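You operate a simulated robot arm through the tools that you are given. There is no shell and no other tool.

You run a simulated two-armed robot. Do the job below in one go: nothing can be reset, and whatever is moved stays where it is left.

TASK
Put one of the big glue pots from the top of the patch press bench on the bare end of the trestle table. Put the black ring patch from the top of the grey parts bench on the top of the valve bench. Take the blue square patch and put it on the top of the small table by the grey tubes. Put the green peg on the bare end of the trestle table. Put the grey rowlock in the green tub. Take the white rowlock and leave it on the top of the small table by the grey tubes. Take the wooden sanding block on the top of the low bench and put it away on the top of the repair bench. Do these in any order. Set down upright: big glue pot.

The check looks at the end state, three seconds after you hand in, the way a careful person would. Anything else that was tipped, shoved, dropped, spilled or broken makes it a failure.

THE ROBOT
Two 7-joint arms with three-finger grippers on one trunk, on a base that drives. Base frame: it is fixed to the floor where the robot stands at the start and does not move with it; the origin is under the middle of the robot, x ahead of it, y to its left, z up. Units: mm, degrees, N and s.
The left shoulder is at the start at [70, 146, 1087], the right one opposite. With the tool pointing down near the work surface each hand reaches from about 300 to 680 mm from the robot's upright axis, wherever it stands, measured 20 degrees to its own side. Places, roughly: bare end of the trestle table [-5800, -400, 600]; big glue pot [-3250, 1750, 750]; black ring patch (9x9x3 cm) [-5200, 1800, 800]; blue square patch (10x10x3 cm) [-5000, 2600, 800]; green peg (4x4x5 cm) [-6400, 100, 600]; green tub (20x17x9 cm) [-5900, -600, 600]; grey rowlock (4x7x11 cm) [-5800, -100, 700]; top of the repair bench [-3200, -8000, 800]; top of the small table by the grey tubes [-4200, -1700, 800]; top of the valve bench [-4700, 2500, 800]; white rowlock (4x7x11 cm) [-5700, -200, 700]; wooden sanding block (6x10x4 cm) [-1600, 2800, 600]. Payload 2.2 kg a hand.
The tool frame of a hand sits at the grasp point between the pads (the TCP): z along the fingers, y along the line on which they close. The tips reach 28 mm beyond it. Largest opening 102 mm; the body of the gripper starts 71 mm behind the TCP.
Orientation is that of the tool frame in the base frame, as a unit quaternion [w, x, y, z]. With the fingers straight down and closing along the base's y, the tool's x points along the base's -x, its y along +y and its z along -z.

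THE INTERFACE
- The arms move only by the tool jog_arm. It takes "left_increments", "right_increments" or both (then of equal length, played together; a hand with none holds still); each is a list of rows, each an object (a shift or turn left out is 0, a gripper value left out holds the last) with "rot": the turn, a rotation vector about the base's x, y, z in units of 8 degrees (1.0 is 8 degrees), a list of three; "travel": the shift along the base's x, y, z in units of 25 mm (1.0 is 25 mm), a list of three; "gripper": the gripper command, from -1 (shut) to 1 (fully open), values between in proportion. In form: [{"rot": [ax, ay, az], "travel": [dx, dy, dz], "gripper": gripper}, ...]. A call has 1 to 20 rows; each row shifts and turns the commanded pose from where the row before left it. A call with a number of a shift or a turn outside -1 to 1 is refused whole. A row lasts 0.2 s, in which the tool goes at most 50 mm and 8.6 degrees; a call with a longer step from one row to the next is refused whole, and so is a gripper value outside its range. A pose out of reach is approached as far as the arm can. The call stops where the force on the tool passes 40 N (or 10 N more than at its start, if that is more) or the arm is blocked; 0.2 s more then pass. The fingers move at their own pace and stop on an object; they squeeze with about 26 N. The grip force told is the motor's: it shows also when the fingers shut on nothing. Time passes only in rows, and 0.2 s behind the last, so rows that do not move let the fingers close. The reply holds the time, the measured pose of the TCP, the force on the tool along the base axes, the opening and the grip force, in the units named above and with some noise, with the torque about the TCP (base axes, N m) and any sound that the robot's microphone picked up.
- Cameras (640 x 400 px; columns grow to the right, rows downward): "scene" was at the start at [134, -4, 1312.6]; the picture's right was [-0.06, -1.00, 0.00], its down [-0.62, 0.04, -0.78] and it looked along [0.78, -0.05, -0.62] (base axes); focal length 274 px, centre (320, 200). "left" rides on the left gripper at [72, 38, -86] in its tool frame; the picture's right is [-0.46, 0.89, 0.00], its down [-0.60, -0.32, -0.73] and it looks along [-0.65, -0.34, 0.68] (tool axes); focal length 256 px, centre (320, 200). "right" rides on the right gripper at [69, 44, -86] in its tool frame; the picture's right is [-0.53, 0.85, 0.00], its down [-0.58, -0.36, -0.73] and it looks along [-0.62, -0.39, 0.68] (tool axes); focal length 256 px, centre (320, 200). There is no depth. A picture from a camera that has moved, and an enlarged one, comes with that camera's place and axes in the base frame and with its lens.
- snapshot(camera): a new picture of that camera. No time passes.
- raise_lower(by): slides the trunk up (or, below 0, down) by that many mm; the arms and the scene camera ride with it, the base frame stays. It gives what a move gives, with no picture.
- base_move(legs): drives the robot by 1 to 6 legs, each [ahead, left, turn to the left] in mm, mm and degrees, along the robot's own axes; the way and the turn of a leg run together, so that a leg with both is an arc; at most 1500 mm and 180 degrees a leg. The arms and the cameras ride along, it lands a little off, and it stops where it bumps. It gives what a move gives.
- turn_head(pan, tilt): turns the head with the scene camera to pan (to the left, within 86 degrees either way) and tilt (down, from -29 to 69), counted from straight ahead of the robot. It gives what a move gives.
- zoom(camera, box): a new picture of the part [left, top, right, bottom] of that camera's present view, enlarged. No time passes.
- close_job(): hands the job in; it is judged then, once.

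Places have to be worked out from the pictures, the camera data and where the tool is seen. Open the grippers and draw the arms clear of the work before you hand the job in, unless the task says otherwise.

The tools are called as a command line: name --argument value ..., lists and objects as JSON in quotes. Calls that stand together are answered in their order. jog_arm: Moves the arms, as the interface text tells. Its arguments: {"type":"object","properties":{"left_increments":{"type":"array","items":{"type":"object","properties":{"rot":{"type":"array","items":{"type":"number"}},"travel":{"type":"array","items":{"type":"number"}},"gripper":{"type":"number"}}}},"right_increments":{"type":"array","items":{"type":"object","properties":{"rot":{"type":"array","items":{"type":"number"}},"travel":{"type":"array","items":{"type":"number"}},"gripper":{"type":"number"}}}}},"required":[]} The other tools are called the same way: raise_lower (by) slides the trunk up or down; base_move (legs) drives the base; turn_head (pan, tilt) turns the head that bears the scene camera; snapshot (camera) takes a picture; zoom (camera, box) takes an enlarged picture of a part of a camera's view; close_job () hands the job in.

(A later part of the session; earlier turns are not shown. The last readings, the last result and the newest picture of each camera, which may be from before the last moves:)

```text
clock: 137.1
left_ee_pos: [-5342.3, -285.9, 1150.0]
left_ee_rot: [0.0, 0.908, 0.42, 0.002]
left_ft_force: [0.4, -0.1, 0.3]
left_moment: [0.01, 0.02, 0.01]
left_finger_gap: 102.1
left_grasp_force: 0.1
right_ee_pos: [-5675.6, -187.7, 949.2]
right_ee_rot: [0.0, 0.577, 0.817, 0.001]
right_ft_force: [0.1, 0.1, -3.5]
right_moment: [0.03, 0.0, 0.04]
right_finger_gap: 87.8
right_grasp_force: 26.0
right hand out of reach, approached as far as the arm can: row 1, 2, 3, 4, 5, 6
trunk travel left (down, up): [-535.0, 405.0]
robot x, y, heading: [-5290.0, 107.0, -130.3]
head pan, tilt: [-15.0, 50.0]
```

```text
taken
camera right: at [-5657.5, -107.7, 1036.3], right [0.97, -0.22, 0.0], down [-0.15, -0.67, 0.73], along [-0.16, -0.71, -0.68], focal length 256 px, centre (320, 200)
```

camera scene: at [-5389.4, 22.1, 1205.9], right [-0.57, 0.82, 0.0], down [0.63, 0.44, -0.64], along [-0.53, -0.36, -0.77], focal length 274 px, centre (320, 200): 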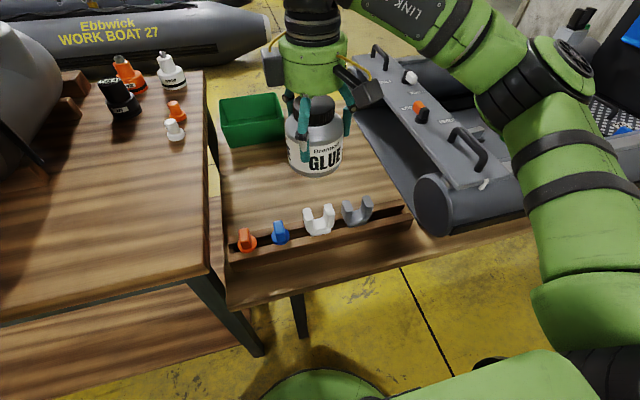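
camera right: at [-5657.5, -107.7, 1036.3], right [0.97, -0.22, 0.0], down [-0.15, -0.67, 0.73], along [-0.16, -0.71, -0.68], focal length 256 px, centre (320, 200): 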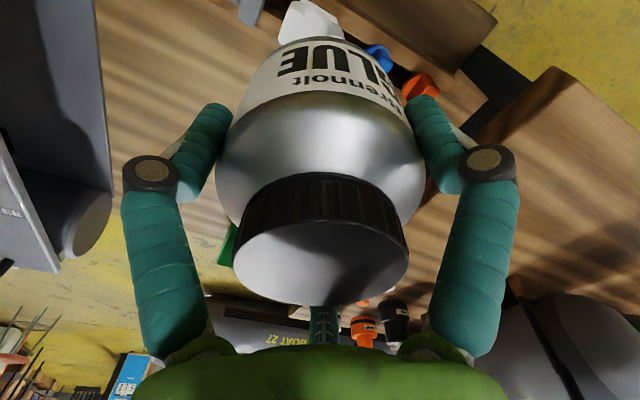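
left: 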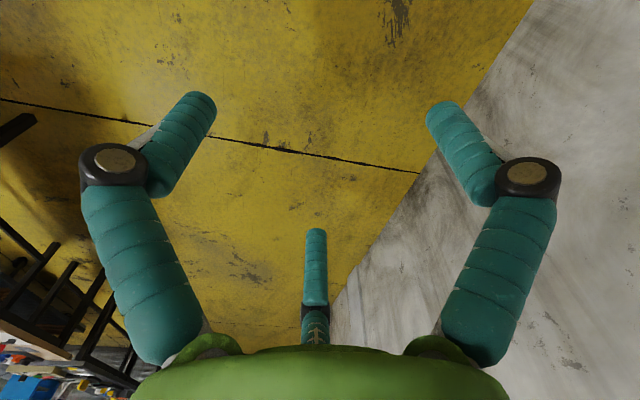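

The hand won't go farther out although it is only 485 mm from the axis – probably the 60° wrist turn runs into a joint limit. I turn the hand back -60° about the vertical (harmless for the pot) and try again.

jog_arm --right_increments '[{"rot": [0, 0, -0.94]}, {"rot": [0, 0, -0.94]}, {"rot": [0, 0, -0.94]}, {"rot": [0, 0, -0.94]}, {"rot": [0, 0, -0.94]}, {"rot": [0, 0, -0.94]}, {"rot": [0, 0, -0.94]}, {"rot": [0, 0, -0.94]}, {"travel": [0, 0, 0]}]'

jog_arm --right_increments '[{"travel": [-0.6, -0.43, -0.3]}, {"travel": [-0.8, -0.57, -0.3]}, {"travel": [0, 0, 0]}]'

```text
clock: 139.1
left_ee_pos: [-5342.4, -285.1, 1149.8]
left_ee_rot: [-0.001, 0.908, 0.419, 0.0]
left_ft_force: [0.1, 1.0, 0.3]
left_moment: [0.01, -0.04, -0.02]
left_finger_gap: 101.8
left_grasp_force: 0.0
right_ee_pos: [-5674.8, -187.8, 951.7]
right_ee_rot: [-0.001, 0.909, 0.416, -0.001]
right_ft_force: [-0.2, 0.2, -3.4]
right_moment: [0.0, -0.02, 0.0]
right_finger_gap: 87.7
right_grasp_force: 26.3
trunk travel left (down, up): [-535.0, 405.0]
robot x, y, heading: [-5293.0, 101.3, -130.2]
head pan, tilt: [-15.0, 50.0]
```

```text
clock: 139.9
left_ee_pos: [-5341.9, -284.1, 1150.4]
left_ee_rot: [-0.001, 0.908, 0.42, -0.001]
left_ft_force: [-0.6, -0.7, 0.7]
left_moment: [0.0, 0.02, -0.03]
left_finger_gap: 101.9
left_grasp_force: 0.1
right_ee_pos: [-5709.9, -212.5, 936.5]
right_ee_rot: [-0.002, 0.909, 0.417, 0.0]
right_ft_force: [0.7, 1.1, -4.1]
right_moment: [-0.02, 0.04, 0.03]
right_finger_gap: 87.6
right_grasp_force: 26.4
trunk travel left (down, up): [-535.0, 405.0]
robot x, y, heading: [-5288.7, 98.9, -130.7]
head pan, tilt: [-15.0, 50.0]
```

That freed it. I continue out to (-5790,-270) and down to z≈860.

jog_arm --right_increments '[{"travel": [-0.8, -0.575, -0.5]}, {"travel": [-0.8, -0.575, -0.7]}, {"travel": [-0.8, -0.575, -0.9]}, {"travel": [-0.8, -0.575, -0.9]}, {"travel": [0, 0, 0]}]'

snapshot --camera "scene"

snapshot --camera "right"

```text
clock: 141.1
left_ee_pos: [-5342.4, -285.4, 1150.7]
left_ee_rot: [0.0, 0.908, 0.419, 0.0]
left_ft_force: [0.0, -0.5, -0.5]
left_moment: [0.01, 0.03, 0.0]
left_finger_gap: 102.0
left_grasp_force: 0.1
right_ee_pos: [-5790.1, -270.1, 860.9]
right_ee_rot: [0.0, 0.909, 0.417, 0.0]
right_ft_force: [-0.7, 1.0, -3.9]
right_moment: [0.0, -0.01, 0.02]
right_finger_gap: 88.2
right_grasp_force: 26.2
trunk travel left (down, up): [-535.0, 405.0]
robot x, y, heading: [-5293.1, 101.9, -130.6]
head pan, tilt: [-15.0, 50.0]
```

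```text
taken
camera scene: at [-5389.2, 22.7, 1205.9], right [-0.57, 0.82, 0.0], down [0.63, 0.43, -0.64], along [-0.53, -0.37, -0.77], focal length 274 px, centre (320, 200)
```

scene: 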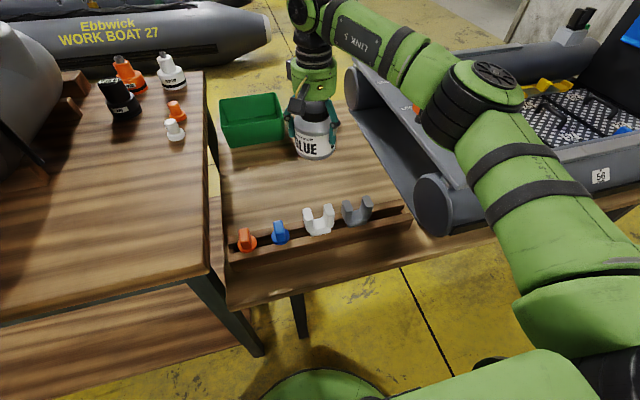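

```text
taken
camera right: at [-5712.6, -245.2, 947.0], right [0.29, -0.96, 0.0], down [-0.65, -0.2, 0.73], along [-0.7, -0.21, -0.68], focal length 256 px, centre (320, 200)
```

right: 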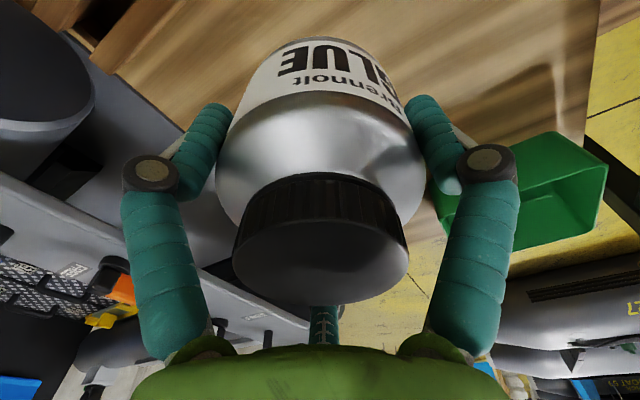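

The landing spot projects to the middle of the bare area. I descend to z≈730 and then continue slowly, watching the force.

jog_arm --right_increments '[{"travel": [0, 0, -0.88]}, {"travel": [0, 0, -0.88]}, {"travel": [0, 0, -0.88]}, {"travel": [0, 0, -0.88]}, {"travel": [0, 0, -0.88]}, {"travel": [0, 0, -0.88]}, {"travel": [0, 0, 0]}]'

snapshot --camera "scene"

```text
clock: 142.7
left_ee_pos: [-5341.5, -284.6, 1150.7]
left_ee_rot: [0.0, 0.908, 0.42, 0.001]
left_ft_force: [0.2, -0.1, -0.8]
left_moment: [0.01, 0.02, -0.01]
left_finger_gap: 102.0
left_grasp_force: 0.2
right_ee_pos: [-5790.5, -270.0, 729.3]
right_ee_rot: [-0.001, 0.909, 0.417, -0.001]
right_ft_force: [0.7, 1.1, -3.3]
right_moment: [0.01, -0.02, 0.01]
right_finger_gap: 87.9
right_grasp_force: 25.8
trunk travel left (down, up): [-535.0, 405.0]
robot x, y, heading: [-5291.3, 101.7, -130.2]
head pan, tilt: [-15.0, 50.0]
```

```text
taken
camera scene: at [-5389.3, 22.2, 1205.9], right [-0.57, 0.82, 0.0], down [0.63, 0.43, -0.64], along [-0.53, -0.36, -0.77], focal length 274 px, centre (320, 200)
```

scene: 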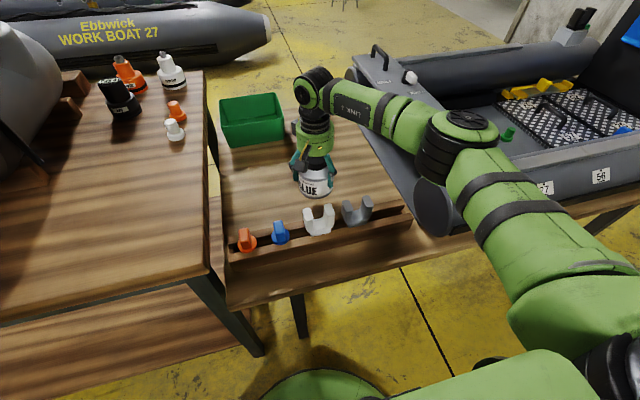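

The pot bottom is nearly at the table. I lower in 4 mm steps.

jog_arm --right_increments '[{"travel": [0, 0, -0.16]}, {"travel": [0, 0, -0.16]}, {"travel": [0, 0, -0.16]}, {"travel": [0, 0, -0.16]}, {"travel": [0, 0, 0]}]'

zoom --camera "scene" --box '[220, 80, 420, 260]'

```text
clock: 143.9
left_ee_pos: [-5342.3, -284.9, 1150.1]
left_ee_rot: [0.0, 0.908, 0.42, 0.001]
left_ft_force: [-0.6, 0.8, -0.1]
left_moment: [0.0, 0.04, -0.02]
left_finger_gap: 102.2
left_grasp_force: 0.0
right_ee_pos: [-5789.5, -268.0, 712.6]
right_ee_rot: [-0.001, 0.909, 0.417, -0.001]
right_ft_force: [-0.4, 0.0, -3.2]
right_moment: [0.04, 0.04, 0.03]
right_finger_gap: 87.8
right_grasp_force: 26.5
trunk travel left (down, up): [-535.0, 405.0]
robot x, y, heading: [-5290.5, 102.5, -130.4]
head pan, tilt: [-15.0, 50.0]
```

```text
2.22 times, centred on (320, 170) of scene
camera zoom: at [-5389.5, 22.1, 1205.9], right [-0.57, 0.82, 0.0], down [0.63, 0.44, -0.64], along [-0.53, -0.36, -0.77], focal length 609 px, centre (320, 267)
```

zoom: 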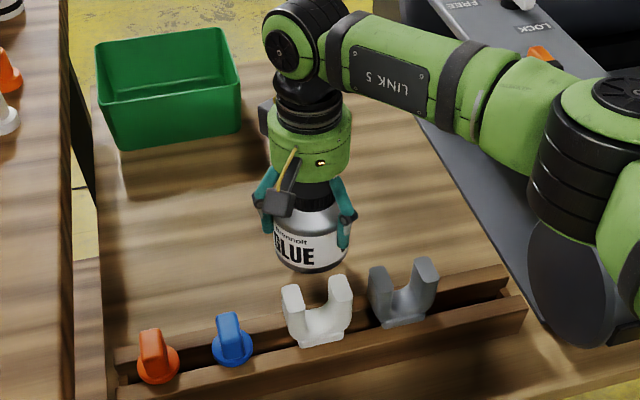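

Still hanging free (-3.2 N). I continue in 4 mm steps.

jog_arm --right_increments '[{"travel": [0, 0, -0.16]}, {"travel": [0, 0, -0.16]}, {"travel": [0, 0, -0.16]}, {"travel": [0, 0, -0.16]}, {"travel": [0, 0, 0]}]'

```text
clock: 145.1
left_ee_pos: [-5342.9, -285.4, 1150.6]
left_ee_rot: [0.0, 0.908, 0.419, 0.0]
left_ft_force: [0.4, 0.0, 0.4]
left_moment: [0.01, -0.01, 0.02]
left_finger_gap: 101.7
left_grasp_force: 0.0
right_ee_pos: [-5791.5, -269.4, 699.2]
right_ee_rot: [-0.001, 0.909, 0.417, 0.0]
right_ft_force: [-0.1, -0.6, -3.2]
right_moment: [-0.04, 0.02, 0.01]
right_finger_gap: 88.0
right_grasp_force: 26.0
trunk travel left (down, up): [-535.0, 405.0]
robot x, y, heading: [-5291.3, 103.0, -130.6]
head pan, tilt: [-15.0, 50.0]
```

jog_arm --right_increments '[{"travel": [0, 0, -0.16]}, {"travel": [0, 0, -0.16]}, {"travel": [0, 0, -0.16]}, {"travel": [0, 0, 0]}]'

zoom --camera "scene" --box '[220, 80, 420, 260]'

```text
clock: 146.1
left_ee_pos: [-5341.6, -284.6, 1150.4]
left_ee_rot: [0.0, 0.908, 0.42, 0.0]
left_ft_force: [-0.3, 1.5, 0.3]
left_moment: [-0.01, -0.01, -0.01]
left_finger_gap: 101.7
left_grasp_force: 0.0
right_ee_pos: [-5789.7, -270.4, 684.5]
right_ee_rot: [0.0, 0.909, 0.416, 0.0]
right_ft_force: [0.5, 0.5, -2.4]
right_moment: [-0.05, 0.03, -0.01]
right_finger_gap: 87.7
right_grasp_force: 26.2
trunk travel left (down, up): [-535.0, 405.0]
robot x, y, heading: [-5291.9, 106.3, -130.2]
head pan, tilt: [-15.0, 50.0]
```

```text
2.22 times, centred on (320, 170) of scene
camera zoom: at [-5389.3, 22.3, 1205.9], right [-0.57, 0.82, 0.0], down [0.63, 0.43, -0.64], along [-0.53, -0.36, -0.77], focal length 609 px, centre (320, 267)
```

zoom: 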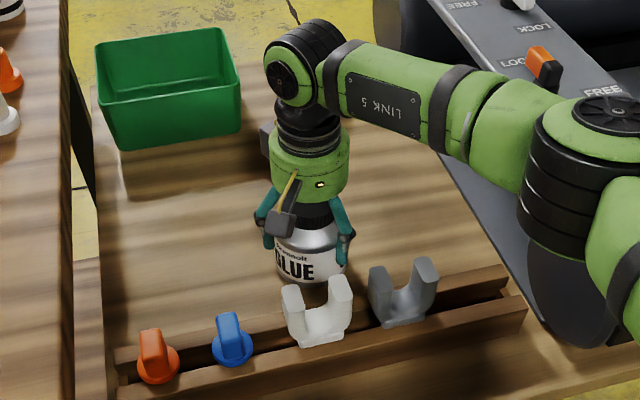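

Still about -2.4 N. I keep lowering in small steps until the load comes off.

jog_arm --right_increments '[{"travel": [0, 0, -0.12]}, {"travel": [0, 0, -0.12]}, {"travel": [0, 0, -0.12]}, {"travel": [0, 0, 0]}]'

```text
clock: 147.1
left_ee_pos: [-5339.9, -285.0, 1151.8]
left_ee_rot: [-0.001, 0.908, 0.42, -0.002]
left_ft_force: [0.0, 0.7, 0.2]
left_moment: [0.0, 0.0, 0.01]
left_finger_gap: 102.0
left_grasp_force: 0.0
right_ee_pos: [-5790.5, -269.4, 678.5]
right_ee_rot: [0.001, 0.909, 0.417, -0.002]
right_ft_force: [-2.9, -2.9, 16.8]
right_moment: [-0.12, 0.2, 0.01]
right_finger_gap: 88.1
right_grasp_force: 25.5
trunk travel left (down, up): [-535.0, 405.0]
robot x, y, heading: [-5287.5, 104.2, -130.1]
head pan, tilt: [-15.0, 50.0]
```

Contact (+17 N): the pot is on the table. I relieve a millimetre, open, and lift straight up.

jog_arm --right_increments '[{"travel": [0, 0, 0.08]}, {"gripper": 1}, {"gripper": 1}, {"gripper": 1}, {"travel": [0, 0, 0.2]}, {"travel": [0, 0, 0.3]}, {"travel": [0, 0, 0.4]}, {"travel": [0, 0, 0]}]'

zoom --camera "scene" --box '[220, 80, 420, 260]'

snapshot --camera "right"

```text
clock: 148.9
left_ee_pos: [-5342.1, -285.4, 1150.4]
left_ee_rot: [0.0, 0.908, 0.419, 0.0]
left_ft_force: [0.1, 0.5, -0.6]
left_moment: [-0.01, -0.02, -0.02]
left_finger_gap: 102.1
left_grasp_force: 0.0
right_ee_pos: [-5790.6, -269.2, 701.0]
right_ee_rot: [0.0, 0.909, 0.417, 0.0]
right_ft_force: [-0.7, 0.3, 0.2]
right_moment: [-0.03, 0.0, -0.01]
right_finger_gap: 102.1
right_grasp_force: 0.1
trunk travel left (down, up): [-535.0, 405.0]
robot x, y, heading: [-5291.1, 102.7, -130.2]
head pan, tilt: [-15.0, 50.0]
```

```text
2.22 times, centred on (320, 170) of scene
camera zoom: at [-5389.1, 22.3, 1205.9], right [-0.57, 0.82, 0.0], down [0.63, 0.43, -0.64], along [-0.53, -0.36, -0.77], focal length 609 px, centre (320, 267)
```

zoom: 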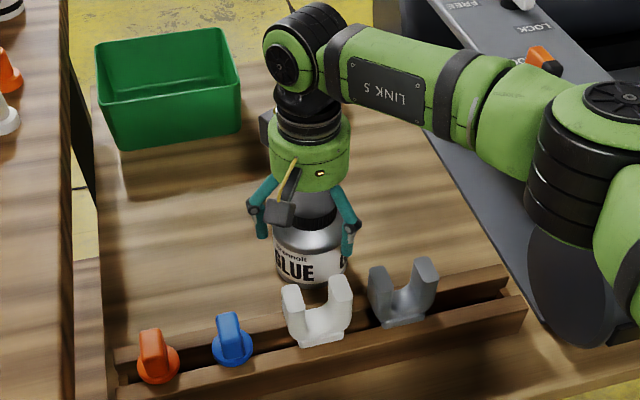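

```text
taken
camera right: at [-5712.5, -245.5, 786.0], right [0.29, -0.96, 0.0], down [-0.65, -0.2, 0.73], along [-0.7, -0.21, -0.68], focal length 256 px, centre (320, 200)
```

right: 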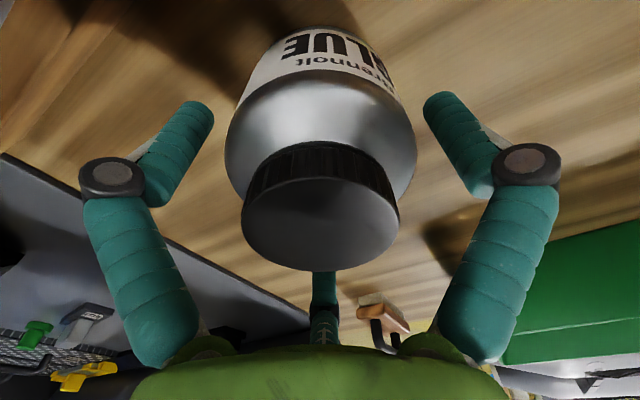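

The pot stands upright on the bare end. I lift the hand clear and move it above the grey rowlock to get a close-up of its shape.

jog_arm --right_increments '[{"travel": [0, 0, 0.9]}, {"travel": [0, 0, 0.9]}, {"travel": [0, 0, 0.9]}, {"travel": [0, 0, 0.9]}, {"travel": [0, 0, 0.9]}, {"travel": [0, 0, 0.9]}, {"travel": [0.3, 0.85, 0.2]}, {"travel": [0.3, 0.85, 0.2]}, {"travel": [0.3, 0.85, 0]}, {"travel": [0.2, 0.85, 0]}, {"travel": [0.1, 0.85, 0]}, {"travel": [0.1, 0.85, 0]}, {"travel": [0, 0, 0]}]'

snapshot --camera "right"

zoom --camera "scene" --box '[220, 120, 420, 280]'

```text
clock: 151.7
left_ee_pos: [-5342.0, -286.6, 1150.8]
left_ee_rot: [-0.001, 0.908, 0.419, 0.001]
left_ft_force: [0.1, -0.3, -0.7]
left_moment: [0.0, 0.01, 0.01]
left_finger_gap: 102.0
left_grasp_force: 0.1
right_ee_pos: [-5756.3, -142.3, 844.6]
right_ee_rot: [-0.001, 0.909, 0.418, 0.0]
right_ft_force: [0.3, 0.8, 0.2]
right_moment: [0.03, -0.02, -0.03]
right_finger_gap: 102.1
right_grasp_force: 0.1
trunk travel left (down, up): [-535.0, 405.0]
robot x, y, heading: [-5292.4, 101.5, -130.4]
head pan, tilt: [-15.0, 50.0]
```

```text
taken
camera right: at [-5679.0, -118.3, 931.0], right [0.29, -0.96, 0.0], down [-0.65, -0.2, 0.73], along [-0.7, -0.21, -0.68], focal length 256 px, centre (320, 200)
```

right: 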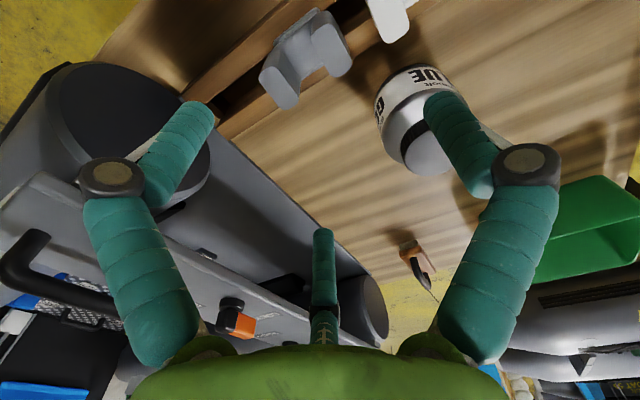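

```text
2.50 times, centred on (320, 200) of scene
camera zoom: at [-5389.0, 21.8, 1205.9], right [-0.57, 0.82, 0.0], down [0.63, 0.44, -0.64], along [-0.53, -0.36, -0.77], focal length 685 px, centre (320, 200)
```

zoom: 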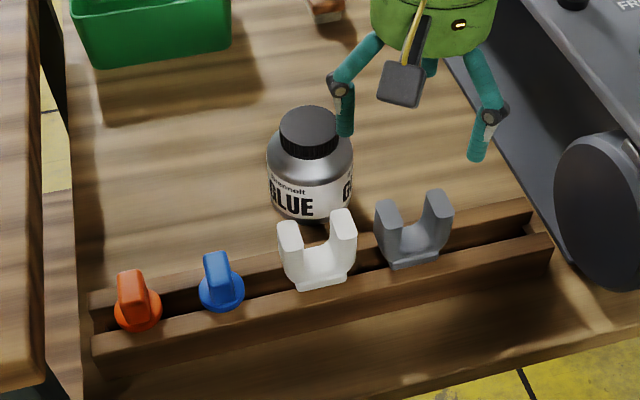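

I zoom in closely on both rowlocks from both cameras.

zoom --camera "scene" --box '[295, 190, 375, 240]'

zoom --camera "right" --box '[220, 0, 430, 130]'

```text
8.00 times, centred on (335, 215) of scene
camera zoom: at [-5389.0, 21.8, 1205.9], right [-0.57, 0.82, 0.0], down [0.63, 0.44, -0.64], along [-0.53, -0.36, -0.77], focal length 2192 px, centre (200, 80)
```

zoom: 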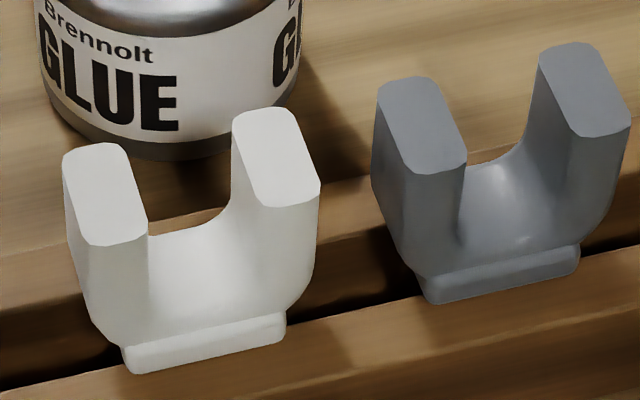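

```text
3.05 times, centred on (325, 65) of right
camera zoom: at [-5679.0, -118.3, 931.0], right [0.29, -0.96, 0.0], down [-0.65, -0.2, 0.73], along [-0.7, -0.21, -0.68], focal length 780 px, centre (305, 611)
```

zoom: 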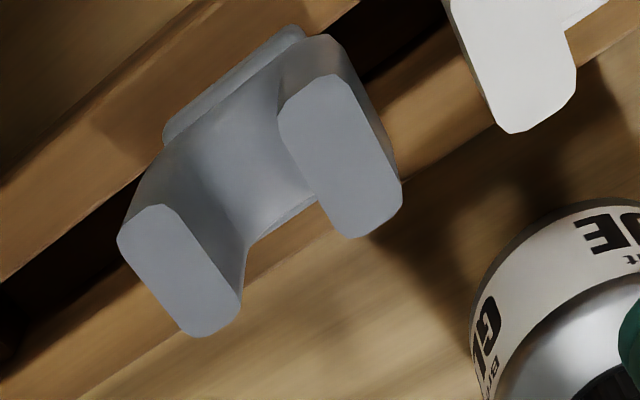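

Triangulation: grey rowlock arms' tops at about (-5769,-112,738) and (-5733,-142,738); arms are ~20×40 mm. I'll pinch its right arm front-to-back with two fingers, so I yaw the hand by -60° (third finger pointing towards the raft side) and position it.

jog_arm --right_increments '[{"rot": [0, 0, -0.94]}, {"rot": [0, 0, -0.94]}, {"rot": [0, 0, -0.94]}, {"rot": [0, 0, -0.94]}, {"rot": [0, 0, -0.94]}, {"rot": [0, 0, -0.94]}, {"rot": [0, 0, -0.94]}, {"rot": [0, 0, -0.92]}, {"travel": [-0.55, 0.86, 0]}, {"travel": [-0.55, 0.86, 0]}, {"travel": [0, 0, -0.8]}, {"travel": [0, 0, 0]}]'

snapshot --camera "right"

zoom --camera "scene" --box '[260, 110, 420, 250]'

```text
clock: 154.3
left_ee_pos: [-5342.8, -286.3, 1150.7]
left_ee_rot: [-0.001, 0.908, 0.42, 0.0]
left_ft_force: [-0.2, 0.2, 1.0]
left_moment: [0.01, -0.04, 0.03]
left_finger_gap: 101.8
left_grasp_force: 0.2
right_ee_pos: [-5784.8, -98.3, 825.8]
right_ee_rot: [0.0, 0.996, -0.094, 0.0]
right_ft_force: [0.1, 0.3, 0.2]
right_moment: [-0.01, 0.03, 0.02]
right_finger_gap: 102.3
right_grasp_force: 0.0
trunk travel left (down, up): [-535.0, 405.0]
robot x, y, heading: [-5293.4, 103.3, -130.6]
head pan, tilt: [-15.0, 50.0]
```

```text
taken
camera right: at [-5725.7, -153.9, 911.1], right [-0.68, -0.73, 0.0], down [-0.5, 0.47, 0.73], along [-0.53, 0.5, -0.68], focal length 256 px, centre (320, 200)
```

right: 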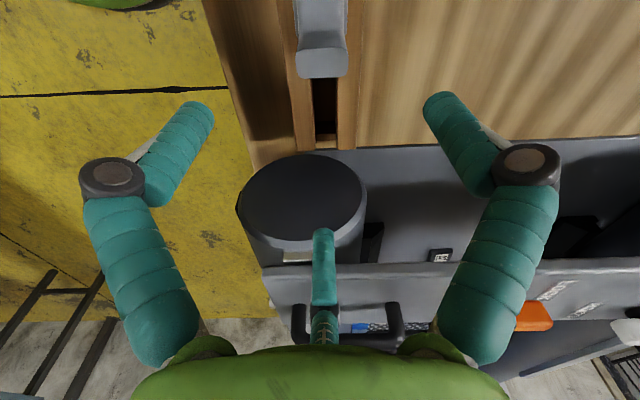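

```text
2.86 times, centred on (340, 180) of scene
camera zoom: at [-5388.9, 22.7, 1206.0], right [-0.57, 0.82, 0.0], down [0.63, 0.43, -0.64], along [-0.53, -0.37, -0.77], focal length 783 px, centre (263, 257)
```

zoom: 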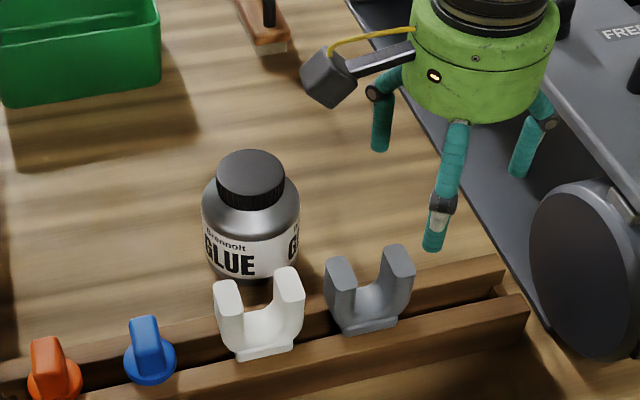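

The wrist view is nicely symmetric: the rail and the grey arm lie on the hand's symmetry line. I zoom to verify the arm's position along the rail.

zoom --camera "right" --box '[200, 0, 440, 150]'

```text
2.67 times, centred on (320, 75) of right
camera zoom: at [-5725.7, -153.9, 911.1], right [-0.68, -0.73, 0.0], down [-0.5, 0.47, 0.73], along [-0.53, 0.5, -0.68], focal length 683 px, centre (320, 533)
```

zoom: 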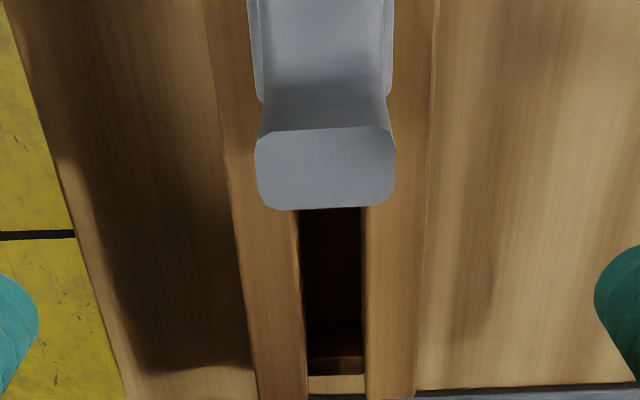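

Arm centre confirmed near (-5769,-114). I shift 4 mm and descend to z≈712 (tips ≈14 mm above the rail).

jog_arm --right_increments '[{"travel": [0.12, -0.1, -0.9]}, {"travel": [0, 0, -0.9]}, {"travel": [0, 0, -0.9]}, {"travel": [0, 0, -0.9]}, {"travel": [0, 0, -0.5]}, {"travel": [0, 0, -0.42]}, {"travel": [0, 0, 0]}]'

snapshot --camera "right"

zoom --camera "scene" --box '[260, 110, 420, 250]'

```text
clock: 155.9
left_ee_pos: [-5341.5, -284.8, 1151.4]
left_ee_rot: [-0.001, 0.908, 0.419, 0.001]
left_ft_force: [-0.3, 0.3, 0.7]
left_moment: [-0.01, 0.02, 0.01]
left_finger_gap: 101.6
left_grasp_force: 0.0
right_ee_pos: [-5781.5, -102.2, 712.4]
right_ee_rot: [-0.001, 0.996, -0.094, 0.0]
right_ft_force: [0.1, 0.1, -0.5]
right_moment: [0.0, 0.02, -0.01]
right_finger_gap: 102.0
right_grasp_force: 0.1
trunk travel left (down, up): [-535.0, 405.0]
robot x, y, heading: [-5293.4, 107.2, -130.5]
head pan, tilt: [-15.0, 50.0]
```

```text
taken
camera right: at [-5723.0, -157.1, 798.2], right [-0.68, -0.73, 0.0], down [-0.5, 0.46, 0.73], along [-0.53, 0.5, -0.68], focal length 256 px, centre (320, 200)
```

right: 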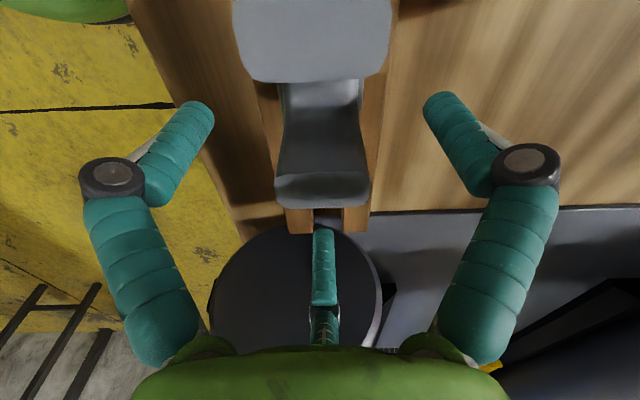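

```text
2.86 times, centred on (340, 180) of scene
camera zoom: at [-5389.0, 22.4, 1205.9], right [-0.57, 0.82, 0.0], down [0.63, 0.43, -0.64], along [-0.53, -0.36, -0.77], focal length 783 px, centre (263, 257)
```

zoom: 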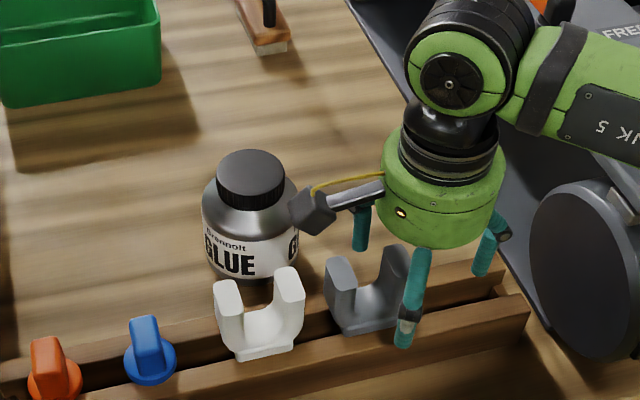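

The fingers straddle the arm without contact. I close.

jog_arm --right_increments '[{"gripper": -1}, {"gripper": -1}, {"gripper": -1}, {"gripper": -1}, {"gripper": -1}]'

snapshot --camera "right"

zoom --camera "scene" --box '[260, 110, 420, 250]'

```text
clock: 157.1
left_ee_pos: [-5340.8, -284.4, 1150.0]
left_ee_rot: [0.0, 0.908, 0.419, 0.0]
left_ft_force: [0.0, 0.3, 0.1]
left_moment: [0.0, -0.02, 0.0]
left_finger_gap: 102.0
left_grasp_force: 0.1
right_ee_pos: [-5781.0, -101.7, 713.9]
right_ee_rot: [0.001, 0.996, -0.093, -0.001]
right_ft_force: [-3.1, -0.1, 7.0]
right_moment: [-0.1, 0.04, -0.06]
right_finger_gap: 39.9
right_grasp_force: 25.7
trunk travel left (down, up): [-535.0, 405.0]
robot x, y, heading: [-5291.9, 104.3, -130.4]
head pan, tilt: [-15.0, 50.0]
```

```text
taken
camera right: at [-5723.1, -157.3, 799.3], right [-0.68, -0.73, 0.0], down [-0.5, 0.47, 0.73], along [-0.54, 0.5, -0.68], focal length 256 px, centre (320, 200)
```

right: 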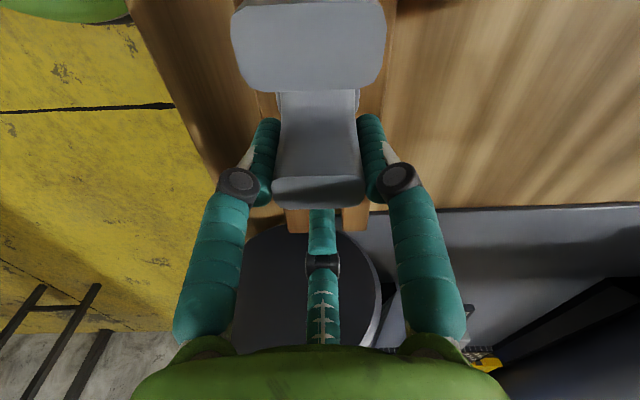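

```text
2.86 times, centred on (340, 180) of scene
camera zoom: at [-5388.6, 22.7, 1206.0], right [-0.57, 0.82, 0.0], down [0.63, 0.43, -0.64], along [-0.53, -0.37, -0.77], focal length 783 px, centre (263, 257)
```

zoom: 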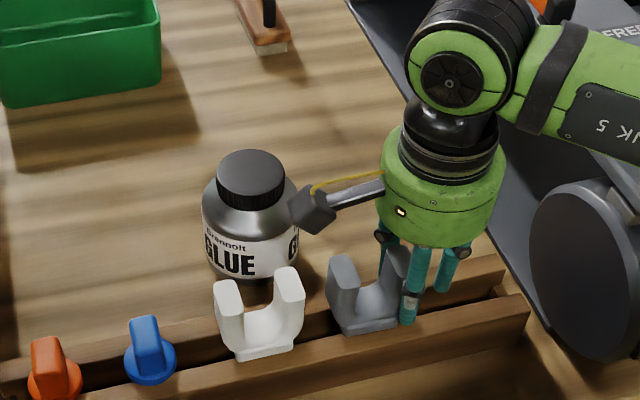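

Gripped firmly (gap 40 mm) with all three fingers about the arm. I lift 15 mm slowly and check.

jog_arm --right_increments '[{"travel": [0, 0, 0.2]}, {"travel": [0, 0, 0.2]}, {"travel": [0, 0, 0.2]}, {"travel": [0, 0, 0]}]'

zoom --camera "scene" --box '[260, 110, 420, 250]'

```text
clock: 158.1
left_ee_pos: [-5342.2, -285.3, 1150.5]
left_ee_rot: [0.0, 0.908, 0.419, -0.001]
left_ft_force: [-0.9, 0.0, -0.4]
left_moment: [0.01, -0.04, 0.0]
left_finger_gap: 101.9
left_grasp_force: 0.1
right_ee_pos: [-5782.0, -102.2, 727.9]
right_ee_rot: [-0.001, 0.996, -0.093, 0.0]
right_ft_force: [-0.1, 0.0, -0.9]
right_moment: [0.0, 0.02, 0.0]
right_finger_gap: 39.8
right_grasp_force: 25.8
trunk travel left (down, up): [-535.0, 405.0]
robot x, y, heading: [-5291.8, 102.1, -130.6]
head pan, tilt: [-15.0, 50.0]
```

```text
2.86 times, centred on (340, 180) of scene
camera zoom: at [-5389.2, 22.4, 1205.9], right [-0.57, 0.82, 0.0], down [0.63, 0.43, -0.64], along [-0.53, -0.36, -0.77], focal length 783 px, centre (263, 257)
```

zoom: 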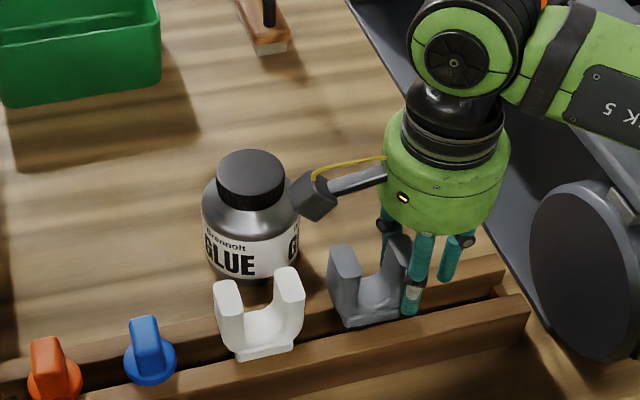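

The rowlock is out of its slot freely. I lift it well clear and retract; since the tub is unreachable from this side, I'll carry it (right hand) while handling the ring and blue patch with the left hand, then go round the back of the trestle.

jog_arm --right_increments '[{"travel": [0, 0, 0.6]}, {"travel": [0, 0, 0.9]}, {"travel": [0, 0, 0.9]}, {"travel": [0, 0, 0.9]}, {"travel": [0, 0, 0.9]}, {"travel": [0, 0, 0.9]}, {"travel": [0, 0, 0.9]}, {"travel": [0, 0, 0.9]}, {"travel": [0.6, 0.7, 0.5]}, {"travel": [0.6, 0.7, 0.3]}, {"travel": [0.6, 0.7, 0.3]}, {"travel": [0.3, 0.3, 0]}, {"travel": [0, 0, 0]}]'

snapshot --camera "scene"

snapshot --camera "right"

```text
clock: 160.9
left_ee_pos: [-5340.9, -285.7, 1149.9]
left_ee_rot: [0.0, 0.908, 0.419, 0.0]
left_ft_force: [-0.8, 0.6, 0.5]
left_moment: [0.01, 0.01, -0.02]
left_finger_gap: 102.1
left_grasp_force: 0.1
right_ee_pos: [-5729.0, -43.2, 928.0]
right_ee_rot: [-0.001, 0.996, -0.093, 0.001]
right_ft_force: [0.6, -0.4, -0.6]
right_moment: [0.07, 0.03, 0.0]
right_finger_gap: 39.6
right_grasp_force: 26.3
trunk travel left (down, up): [-535.0, 405.0]
robot x, y, heading: [-5290.9, 104.2, -130.5]
head pan, tilt: [-15.0, 50.0]
```

```text
taken
camera scene: at [-5389.2, 22.3, 1205.9], right [-0.57, 0.82, 0.0], down [0.63, 0.43, -0.64], along [-0.53, -0.36, -0.77], focal length 274 px, centre (320, 200)
```

scene: 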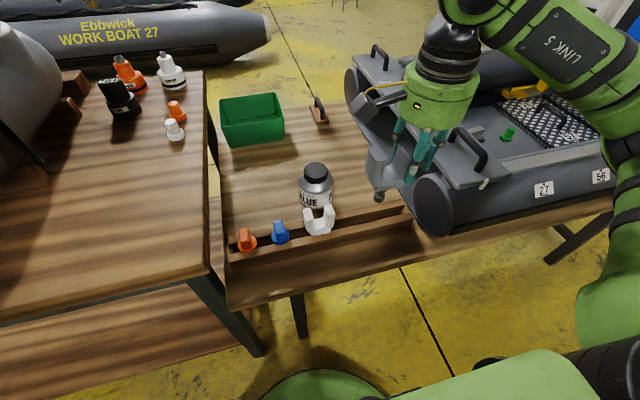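

```text
taken
camera right: at [-5669.8, -97.6, 1013.2], right [-0.68, -0.73, 0.0], down [-0.5, 0.46, 0.73], along [-0.53, 0.5, -0.68], focal length 256 px, centre (320, 200)
```

right: 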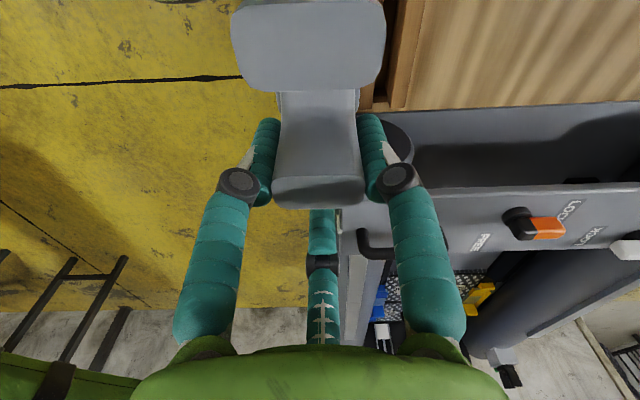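

The rowlock is held well, pot upright below. Next I'll take the green peg with the left hand from the front: I raise the trunk and strafe right to stand opposite the peg (at about (-6368,108)).

raise_lower --by 300

base_move --legs '[[0, -980, 0]]'

turn_head --pan 10 --tilt 50

snapshot --camera "scene"

```text
clock: 163.9
left_ee_pos: [-5341.3, -284.7, 1450.5]
left_ee_rot: [0.0, 0.908, 0.419, -0.001]
left_ft_force: [0.5, 0.8, -1.6]
left_moment: [0.02, 0.0, -0.02]
left_finger_gap: 102.2
left_grasp_force: 0.0
right_ee_pos: [-5728.2, -42.5, 1228.0]
right_ee_rot: [0.0, 0.996, -0.093, 0.0]
right_ft_force: [0.3, -0.2, -0.8]
right_moment: [0.01, 0.0, 0.0]
right_finger_gap: 40.0
right_grasp_force: 25.9
trunk travel left (down, up): [-835.0, 105.0]
robot x, y, heading: [-5291.6, 100.5, -130.5]
head pan, tilt: [-15.0, 50.0]
```

```text
clock: 169.0
left_ee_pos: [-6088.2, 347.8, 1449.6]
left_ee_rot: [-0.001, 0.908, 0.419, 0.0]
left_ft_force: [1.1, 0.2, 0.4]
left_moment: [-0.02, -0.01, -0.02]
left_finger_gap: 102.0
left_grasp_force: 0.1
right_ee_pos: [-6473.7, 591.6, 1228.2]
right_ee_rot: [0.0, 0.996, -0.092, 0.001]
right_ft_force: [0.2, -0.4, -0.5]
right_moment: [0.04, 0.07, 0.03]
right_finger_gap: 39.8
right_grasp_force: 25.3
trunk travel left (down, up): [-835.0, 105.0]
robot x, y, heading: [-6036.5, 735.7, -130.3]
head pan, tilt: [-15.0, 50.0]
```

```text
clock: 169.9
left_ee_pos: [-6087.6, 348.6, 1451.0]
left_ee_rot: [0.0, 0.907, 0.42, 0.0]
left_ft_force: [1.1, 0.4, 0.9]
left_moment: [0.01, 0.0, -0.01]
left_finger_gap: 101.8
left_grasp_force: 0.0
right_ee_pos: [-6474.9, 591.9, 1228.0]
right_ee_rot: [0.0, 0.996, -0.092, -0.001]
right_ft_force: [-0.8, -0.8, -1.8]
right_moment: [0.0, 0.02, 0.0]
right_finger_gap: 40.1
right_grasp_force: 26.2
trunk travel left (down, up): [-835.0, 105.0]
robot x, y, heading: [-6034.9, 740.0, -130.4]
head pan, tilt: [10.0, 50.0]
```

```text
taken
camera scene: at [-6111.8, 634.7, 1505.9], right [-0.86, 0.51, 0.0], down [0.39, 0.66, -0.64], along [-0.32, -0.55, -0.77], focal length 274 px, centre (320, 200)
```

scene: 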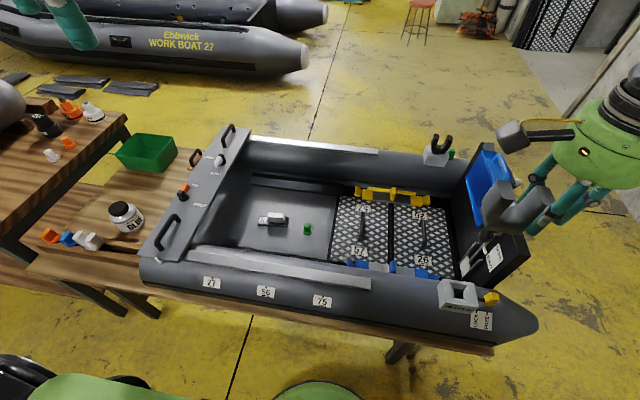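

The peg is at about (-6361,111,652). I move 80 mm closer, raise the right hand (with the rowlock) a bit for clearance over the raft, and lower the trunk.

base_move --legs '[[80, 0, 0]]'

jog_arm --right_increments '[{"travel": [0, 0, 0.9]}, {"travel": [0, 0, 0.9]}, {"travel": [0, 0, 0.9]}, {"travel": [0, 0, 0]}]'

raise_lower --by -300

snapshot --camera "scene"

snapshot --camera "left"

```text
clock: 170.9
left_ee_pos: [-6133.7, 295.3, 1454.1]
left_ee_rot: [0.002, 0.908, 0.419, -0.003]
left_ft_force: [-0.2, 1.4, -0.2]
left_moment: [-0.05, 0.04, 0.0]
left_finger_gap: 102.2
left_grasp_force: 0.1
right_ee_pos: [-6521.9, 536.1, 1231.0]
right_ee_rot: [0.002, 0.996, -0.092, -0.002]
right_ft_force: [0.0, 0.6, -1.2]
right_moment: [-0.05, 0.09, 0.03]
right_finger_gap: 39.9
right_grasp_force: 26.2
trunk travel left (down, up): [-835.0, 105.0]
robot x, y, heading: [-6089.0, 677.9, -130.5]
head pan, tilt: [10.0, 50.0]
```

```text
clock: 171.9
left_ee_pos: [-6140.2, 288.2, 1450.1]
left_ee_rot: [0.0, 0.908, 0.42, 0.0]
left_ft_force: [0.5, -0.6, 0.2]
left_moment: [0.01, -0.02, 0.0]
left_finger_gap: 101.9
left_grasp_force: 0.0
right_ee_pos: [-6528.3, 531.5, 1294.4]
right_ee_rot: [0.0, 0.996, -0.092, 0.001]
right_ft_force: [0.0, 0.5, -1.3]
right_moment: [0.03, 0.01, 0.03]
right_finger_gap: 39.9
right_grasp_force: 26.1
trunk travel left (down, up): [-835.0, 105.0]
robot x, y, heading: [-6091.6, 675.6, -130.2]
head pan, tilt: [10.0, 50.0]
```

```text
clock: 174.9
left_ee_pos: [-6139.5, 288.3, 1151.1]
left_ee_rot: [0.0, 0.907, 0.42, -0.001]
left_ft_force: [-0.4, 0.1, 0.0]
left_moment: [-0.02, 0.01, 0.0]
left_finger_gap: 101.8
left_grasp_force: 0.2
right_ee_pos: [-6527.4, 531.3, 995.0]
right_ee_rot: [0.0, 0.996, -0.092, 0.001]
right_ft_force: [-0.4, 0.3, -1.4]
right_moment: [0.02, 0.04, 0.0]
right_finger_gap: 39.9
right_grasp_force: 26.6
trunk travel left (down, up): [-535.0, 405.0]
robot x, y, heading: [-6086.3, 677.6, -130.0]
head pan, tilt: [10.0, 50.0]
```

```text
taken
camera scene: at [-6162.9, 573.8, 1206.0], right [-0.86, 0.51, 0.0], down [0.39, 0.66, -0.64], along [-0.32, -0.55, -0.77], focal length 274 px, centre (320, 200)
```

scene: 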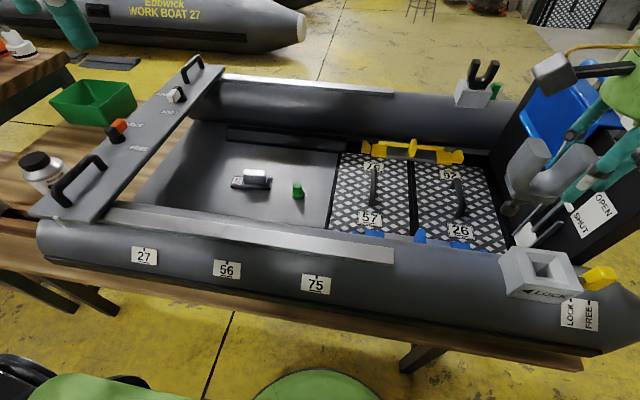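

```text
taken
camera left: at [-6064.1, 320.2, 1237.3], right [0.37, -0.93, 0.0], down [-0.63, -0.25, 0.73], along [-0.68, -0.27, -0.68], focal length 256 px, centre (320, 200)
```

left: 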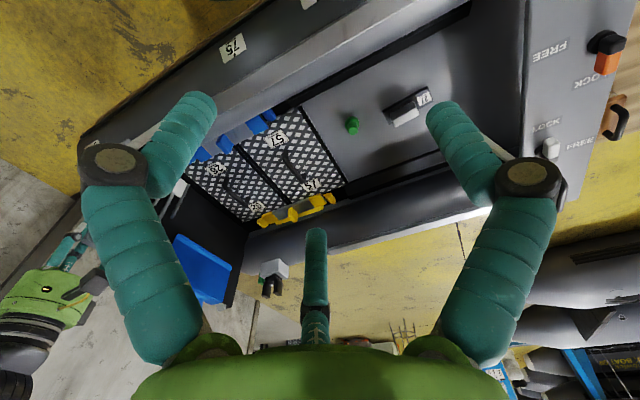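

The peg fixes at about (-6362,110). I bring the left hand over it, down to z≈800.

jog_arm --left_increments '[{"travel": [-0.4, -0.3, -1]}, {"travel": [-0.4, -0.3, -1]}, {"travel": [-0.6, -0.5, -1]}, {"travel": [-0.6, -0.5, -1]}, {"travel": [-0.7, -0.55, -1]}, {"travel": [-0.7, -0.55, -1]}, {"travel": [-0.7, -0.55, -1]}, {"travel": [-0.7, -0.55, -1]}, {"travel": [-0.7, -0.55, -1]}, {"travel": [-0.7, -0.55, -1]}, {"travel": [-0.7, -0.55, -1]}, {"travel": [-0.7, -0.57, -1]}, {"travel": [-0.7, -0.57, -1]}, {"travel": [-0.6, -0.58, -1]}, {"travel": [0, 0, 0]}]'

snapshot --camera "left"

snapshot --camera "scene"

```text
clock: 178.1
left_ee_pos: [-6362.4, 108.8, 800.9]
left_ee_rot: [0.0, 0.908, 0.419, -0.001]
left_ft_force: [0.1, -0.1, -0.3]
left_moment: [0.02, -0.03, 0.0]
left_finger_gap: 102.2
left_grasp_force: 0.0
right_ee_pos: [-6525.6, 532.7, 996.7]
right_ee_rot: [0.001, 0.996, -0.092, 0.0]
right_ft_force: [-0.5, -0.3, -0.5]
right_moment: [0.02, 0.03, 0.02]
right_finger_gap: 40.0
right_grasp_force: 26.2
trunk travel left (down, up): [-535.0, 405.0]
robot x, y, heading: [-6088.7, 676.1, -130.6]
head pan, tilt: [10.0, 50.0]
```

```text
taken
camera left: at [-6286.6, 140.5, 887.0], right [0.37, -0.93, 0.0], down [-0.63, -0.25, 0.73], along [-0.68, -0.27, -0.68], focal length 256 px, centre (320, 200)
```

left: 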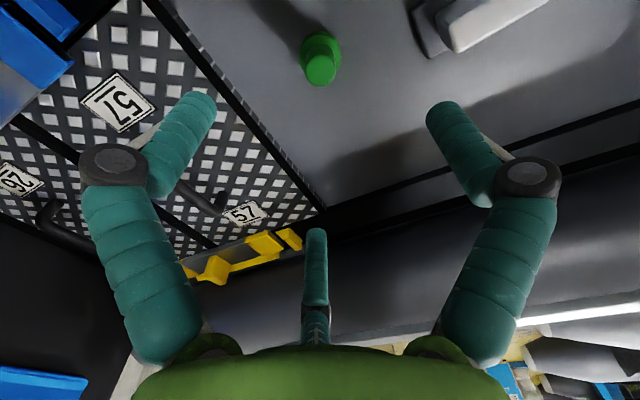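

```text
taken
camera scene: at [-6162.4, 574.0, 1206.0], right [-0.86, 0.51, 0.0], down [0.39, 0.66, -0.64], along [-0.33, -0.55, -0.77], focal length 274 px, centre (320, 200)
```

scene: 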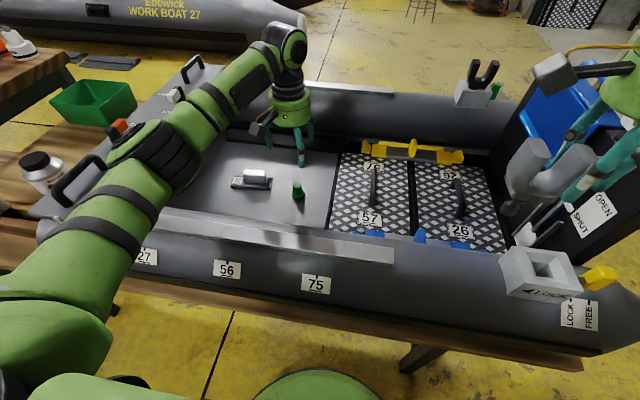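

The peg sits almost exactly under the TCP. I zoom to verify before descending.

zoom --camera "left" --box '[250, 0, 400, 110]'

zoom --camera "scene" --box '[220, 80, 360, 210]'

```text
3.64 times, centred on (325, 55) of left
camera zoom: at [-6286.6, 140.5, 887.0], right [0.37, -0.93, 0.0], down [-0.63, -0.25, 0.73], along [-0.68, -0.27, -0.68], focal length 931 px, centre (302, 727)
```

zoom: 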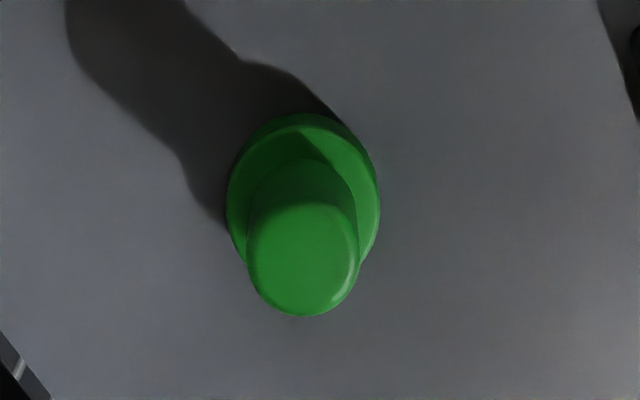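

```text
3.08 times, centred on (290, 145) of scene
camera zoom: at [-6162.4, 574.0, 1206.0], right [-0.86, 0.51, 0.0], down [0.39, 0.66, -0.64], along [-0.33, -0.55, -0.77], focal length 843 px, centre (412, 369)
```

zoom: 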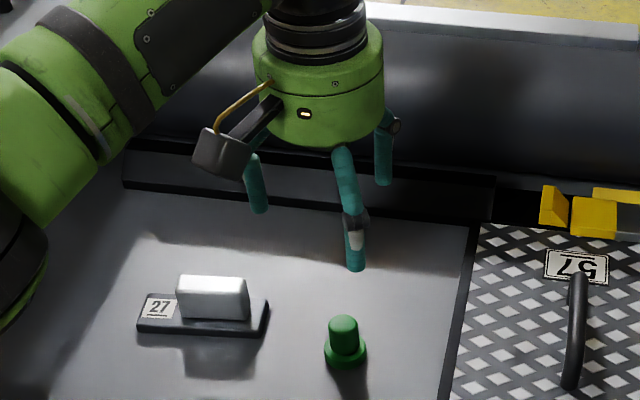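

Raft floor is ≈621, peg top ≈671, and the number block is ≥80 mm away from the peg centre. I descend to z≈667.

jog_arm --left_increments '[{"travel": [0, 0.08, -0.9]}, {"travel": [0, 0, -0.9]}, {"travel": [0, 0, -0.9]}, {"travel": [0, 0, -0.9]}, {"travel": [0, 0, -0.9]}, {"travel": [0, 0, -0.85]}, {"travel": [0, 0, 0]}]'

snapshot --camera "left"

snapshot --camera "scene"

```text
clock: 179.7
left_ee_pos: [-6362.3, 111.7, 667.0]
left_ee_rot: [0.0, 0.908, 0.419, 0.0]
left_ft_force: [0.3, -0.1, 0.7]
left_moment: [0.0, 0.0, 0.01]
left_finger_gap: 102.0
left_grasp_force: 0.1
right_ee_pos: [-6526.3, 531.8, 995.6]
right_ee_rot: [0.0, 0.996, -0.093, 0.0]
right_ft_force: [-0.7, 0.1, -0.5]
right_moment: [0.01, 0.03, 0.01]
right_finger_gap: 40.1
right_grasp_force: 26.0
trunk travel left (down, up): [-535.0, 405.0]
robot x, y, heading: [-6093.1, 676.2, -130.3]
head pan, tilt: [10.0, 50.0]
```

```text
taken
camera left: at [-6287.1, 142.4, 753.1], right [0.37, -0.93, 0.0], down [-0.63, -0.25, 0.73], along [-0.68, -0.27, -0.68], focal length 256 px, centre (320, 200)
```

left: 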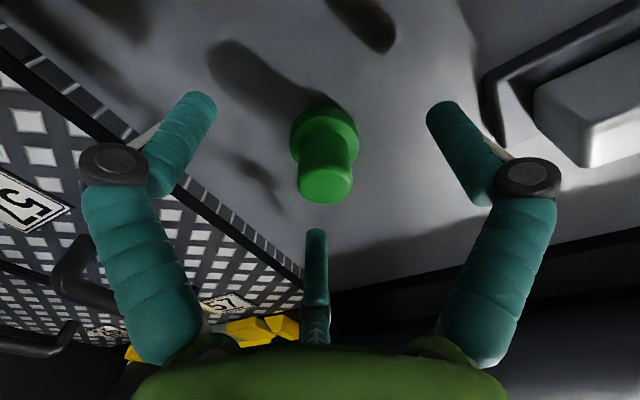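

```text
taken
camera scene: at [-6162.8, 573.9, 1205.9], right [-0.86, 0.51, 0.0], down [0.39, 0.66, -0.64], along [-0.32, -0.55, -0.77], focal length 274 px, centre (320, 200)
```

scene: 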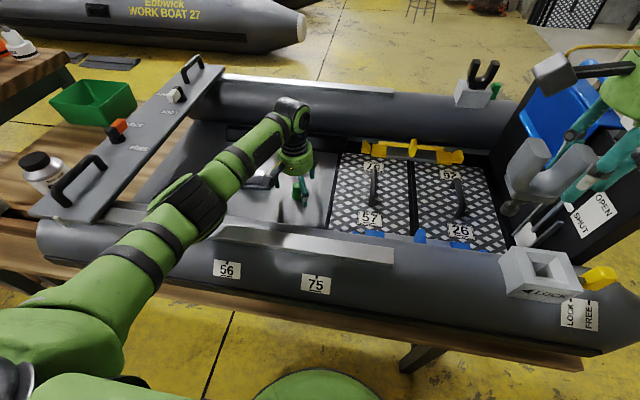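

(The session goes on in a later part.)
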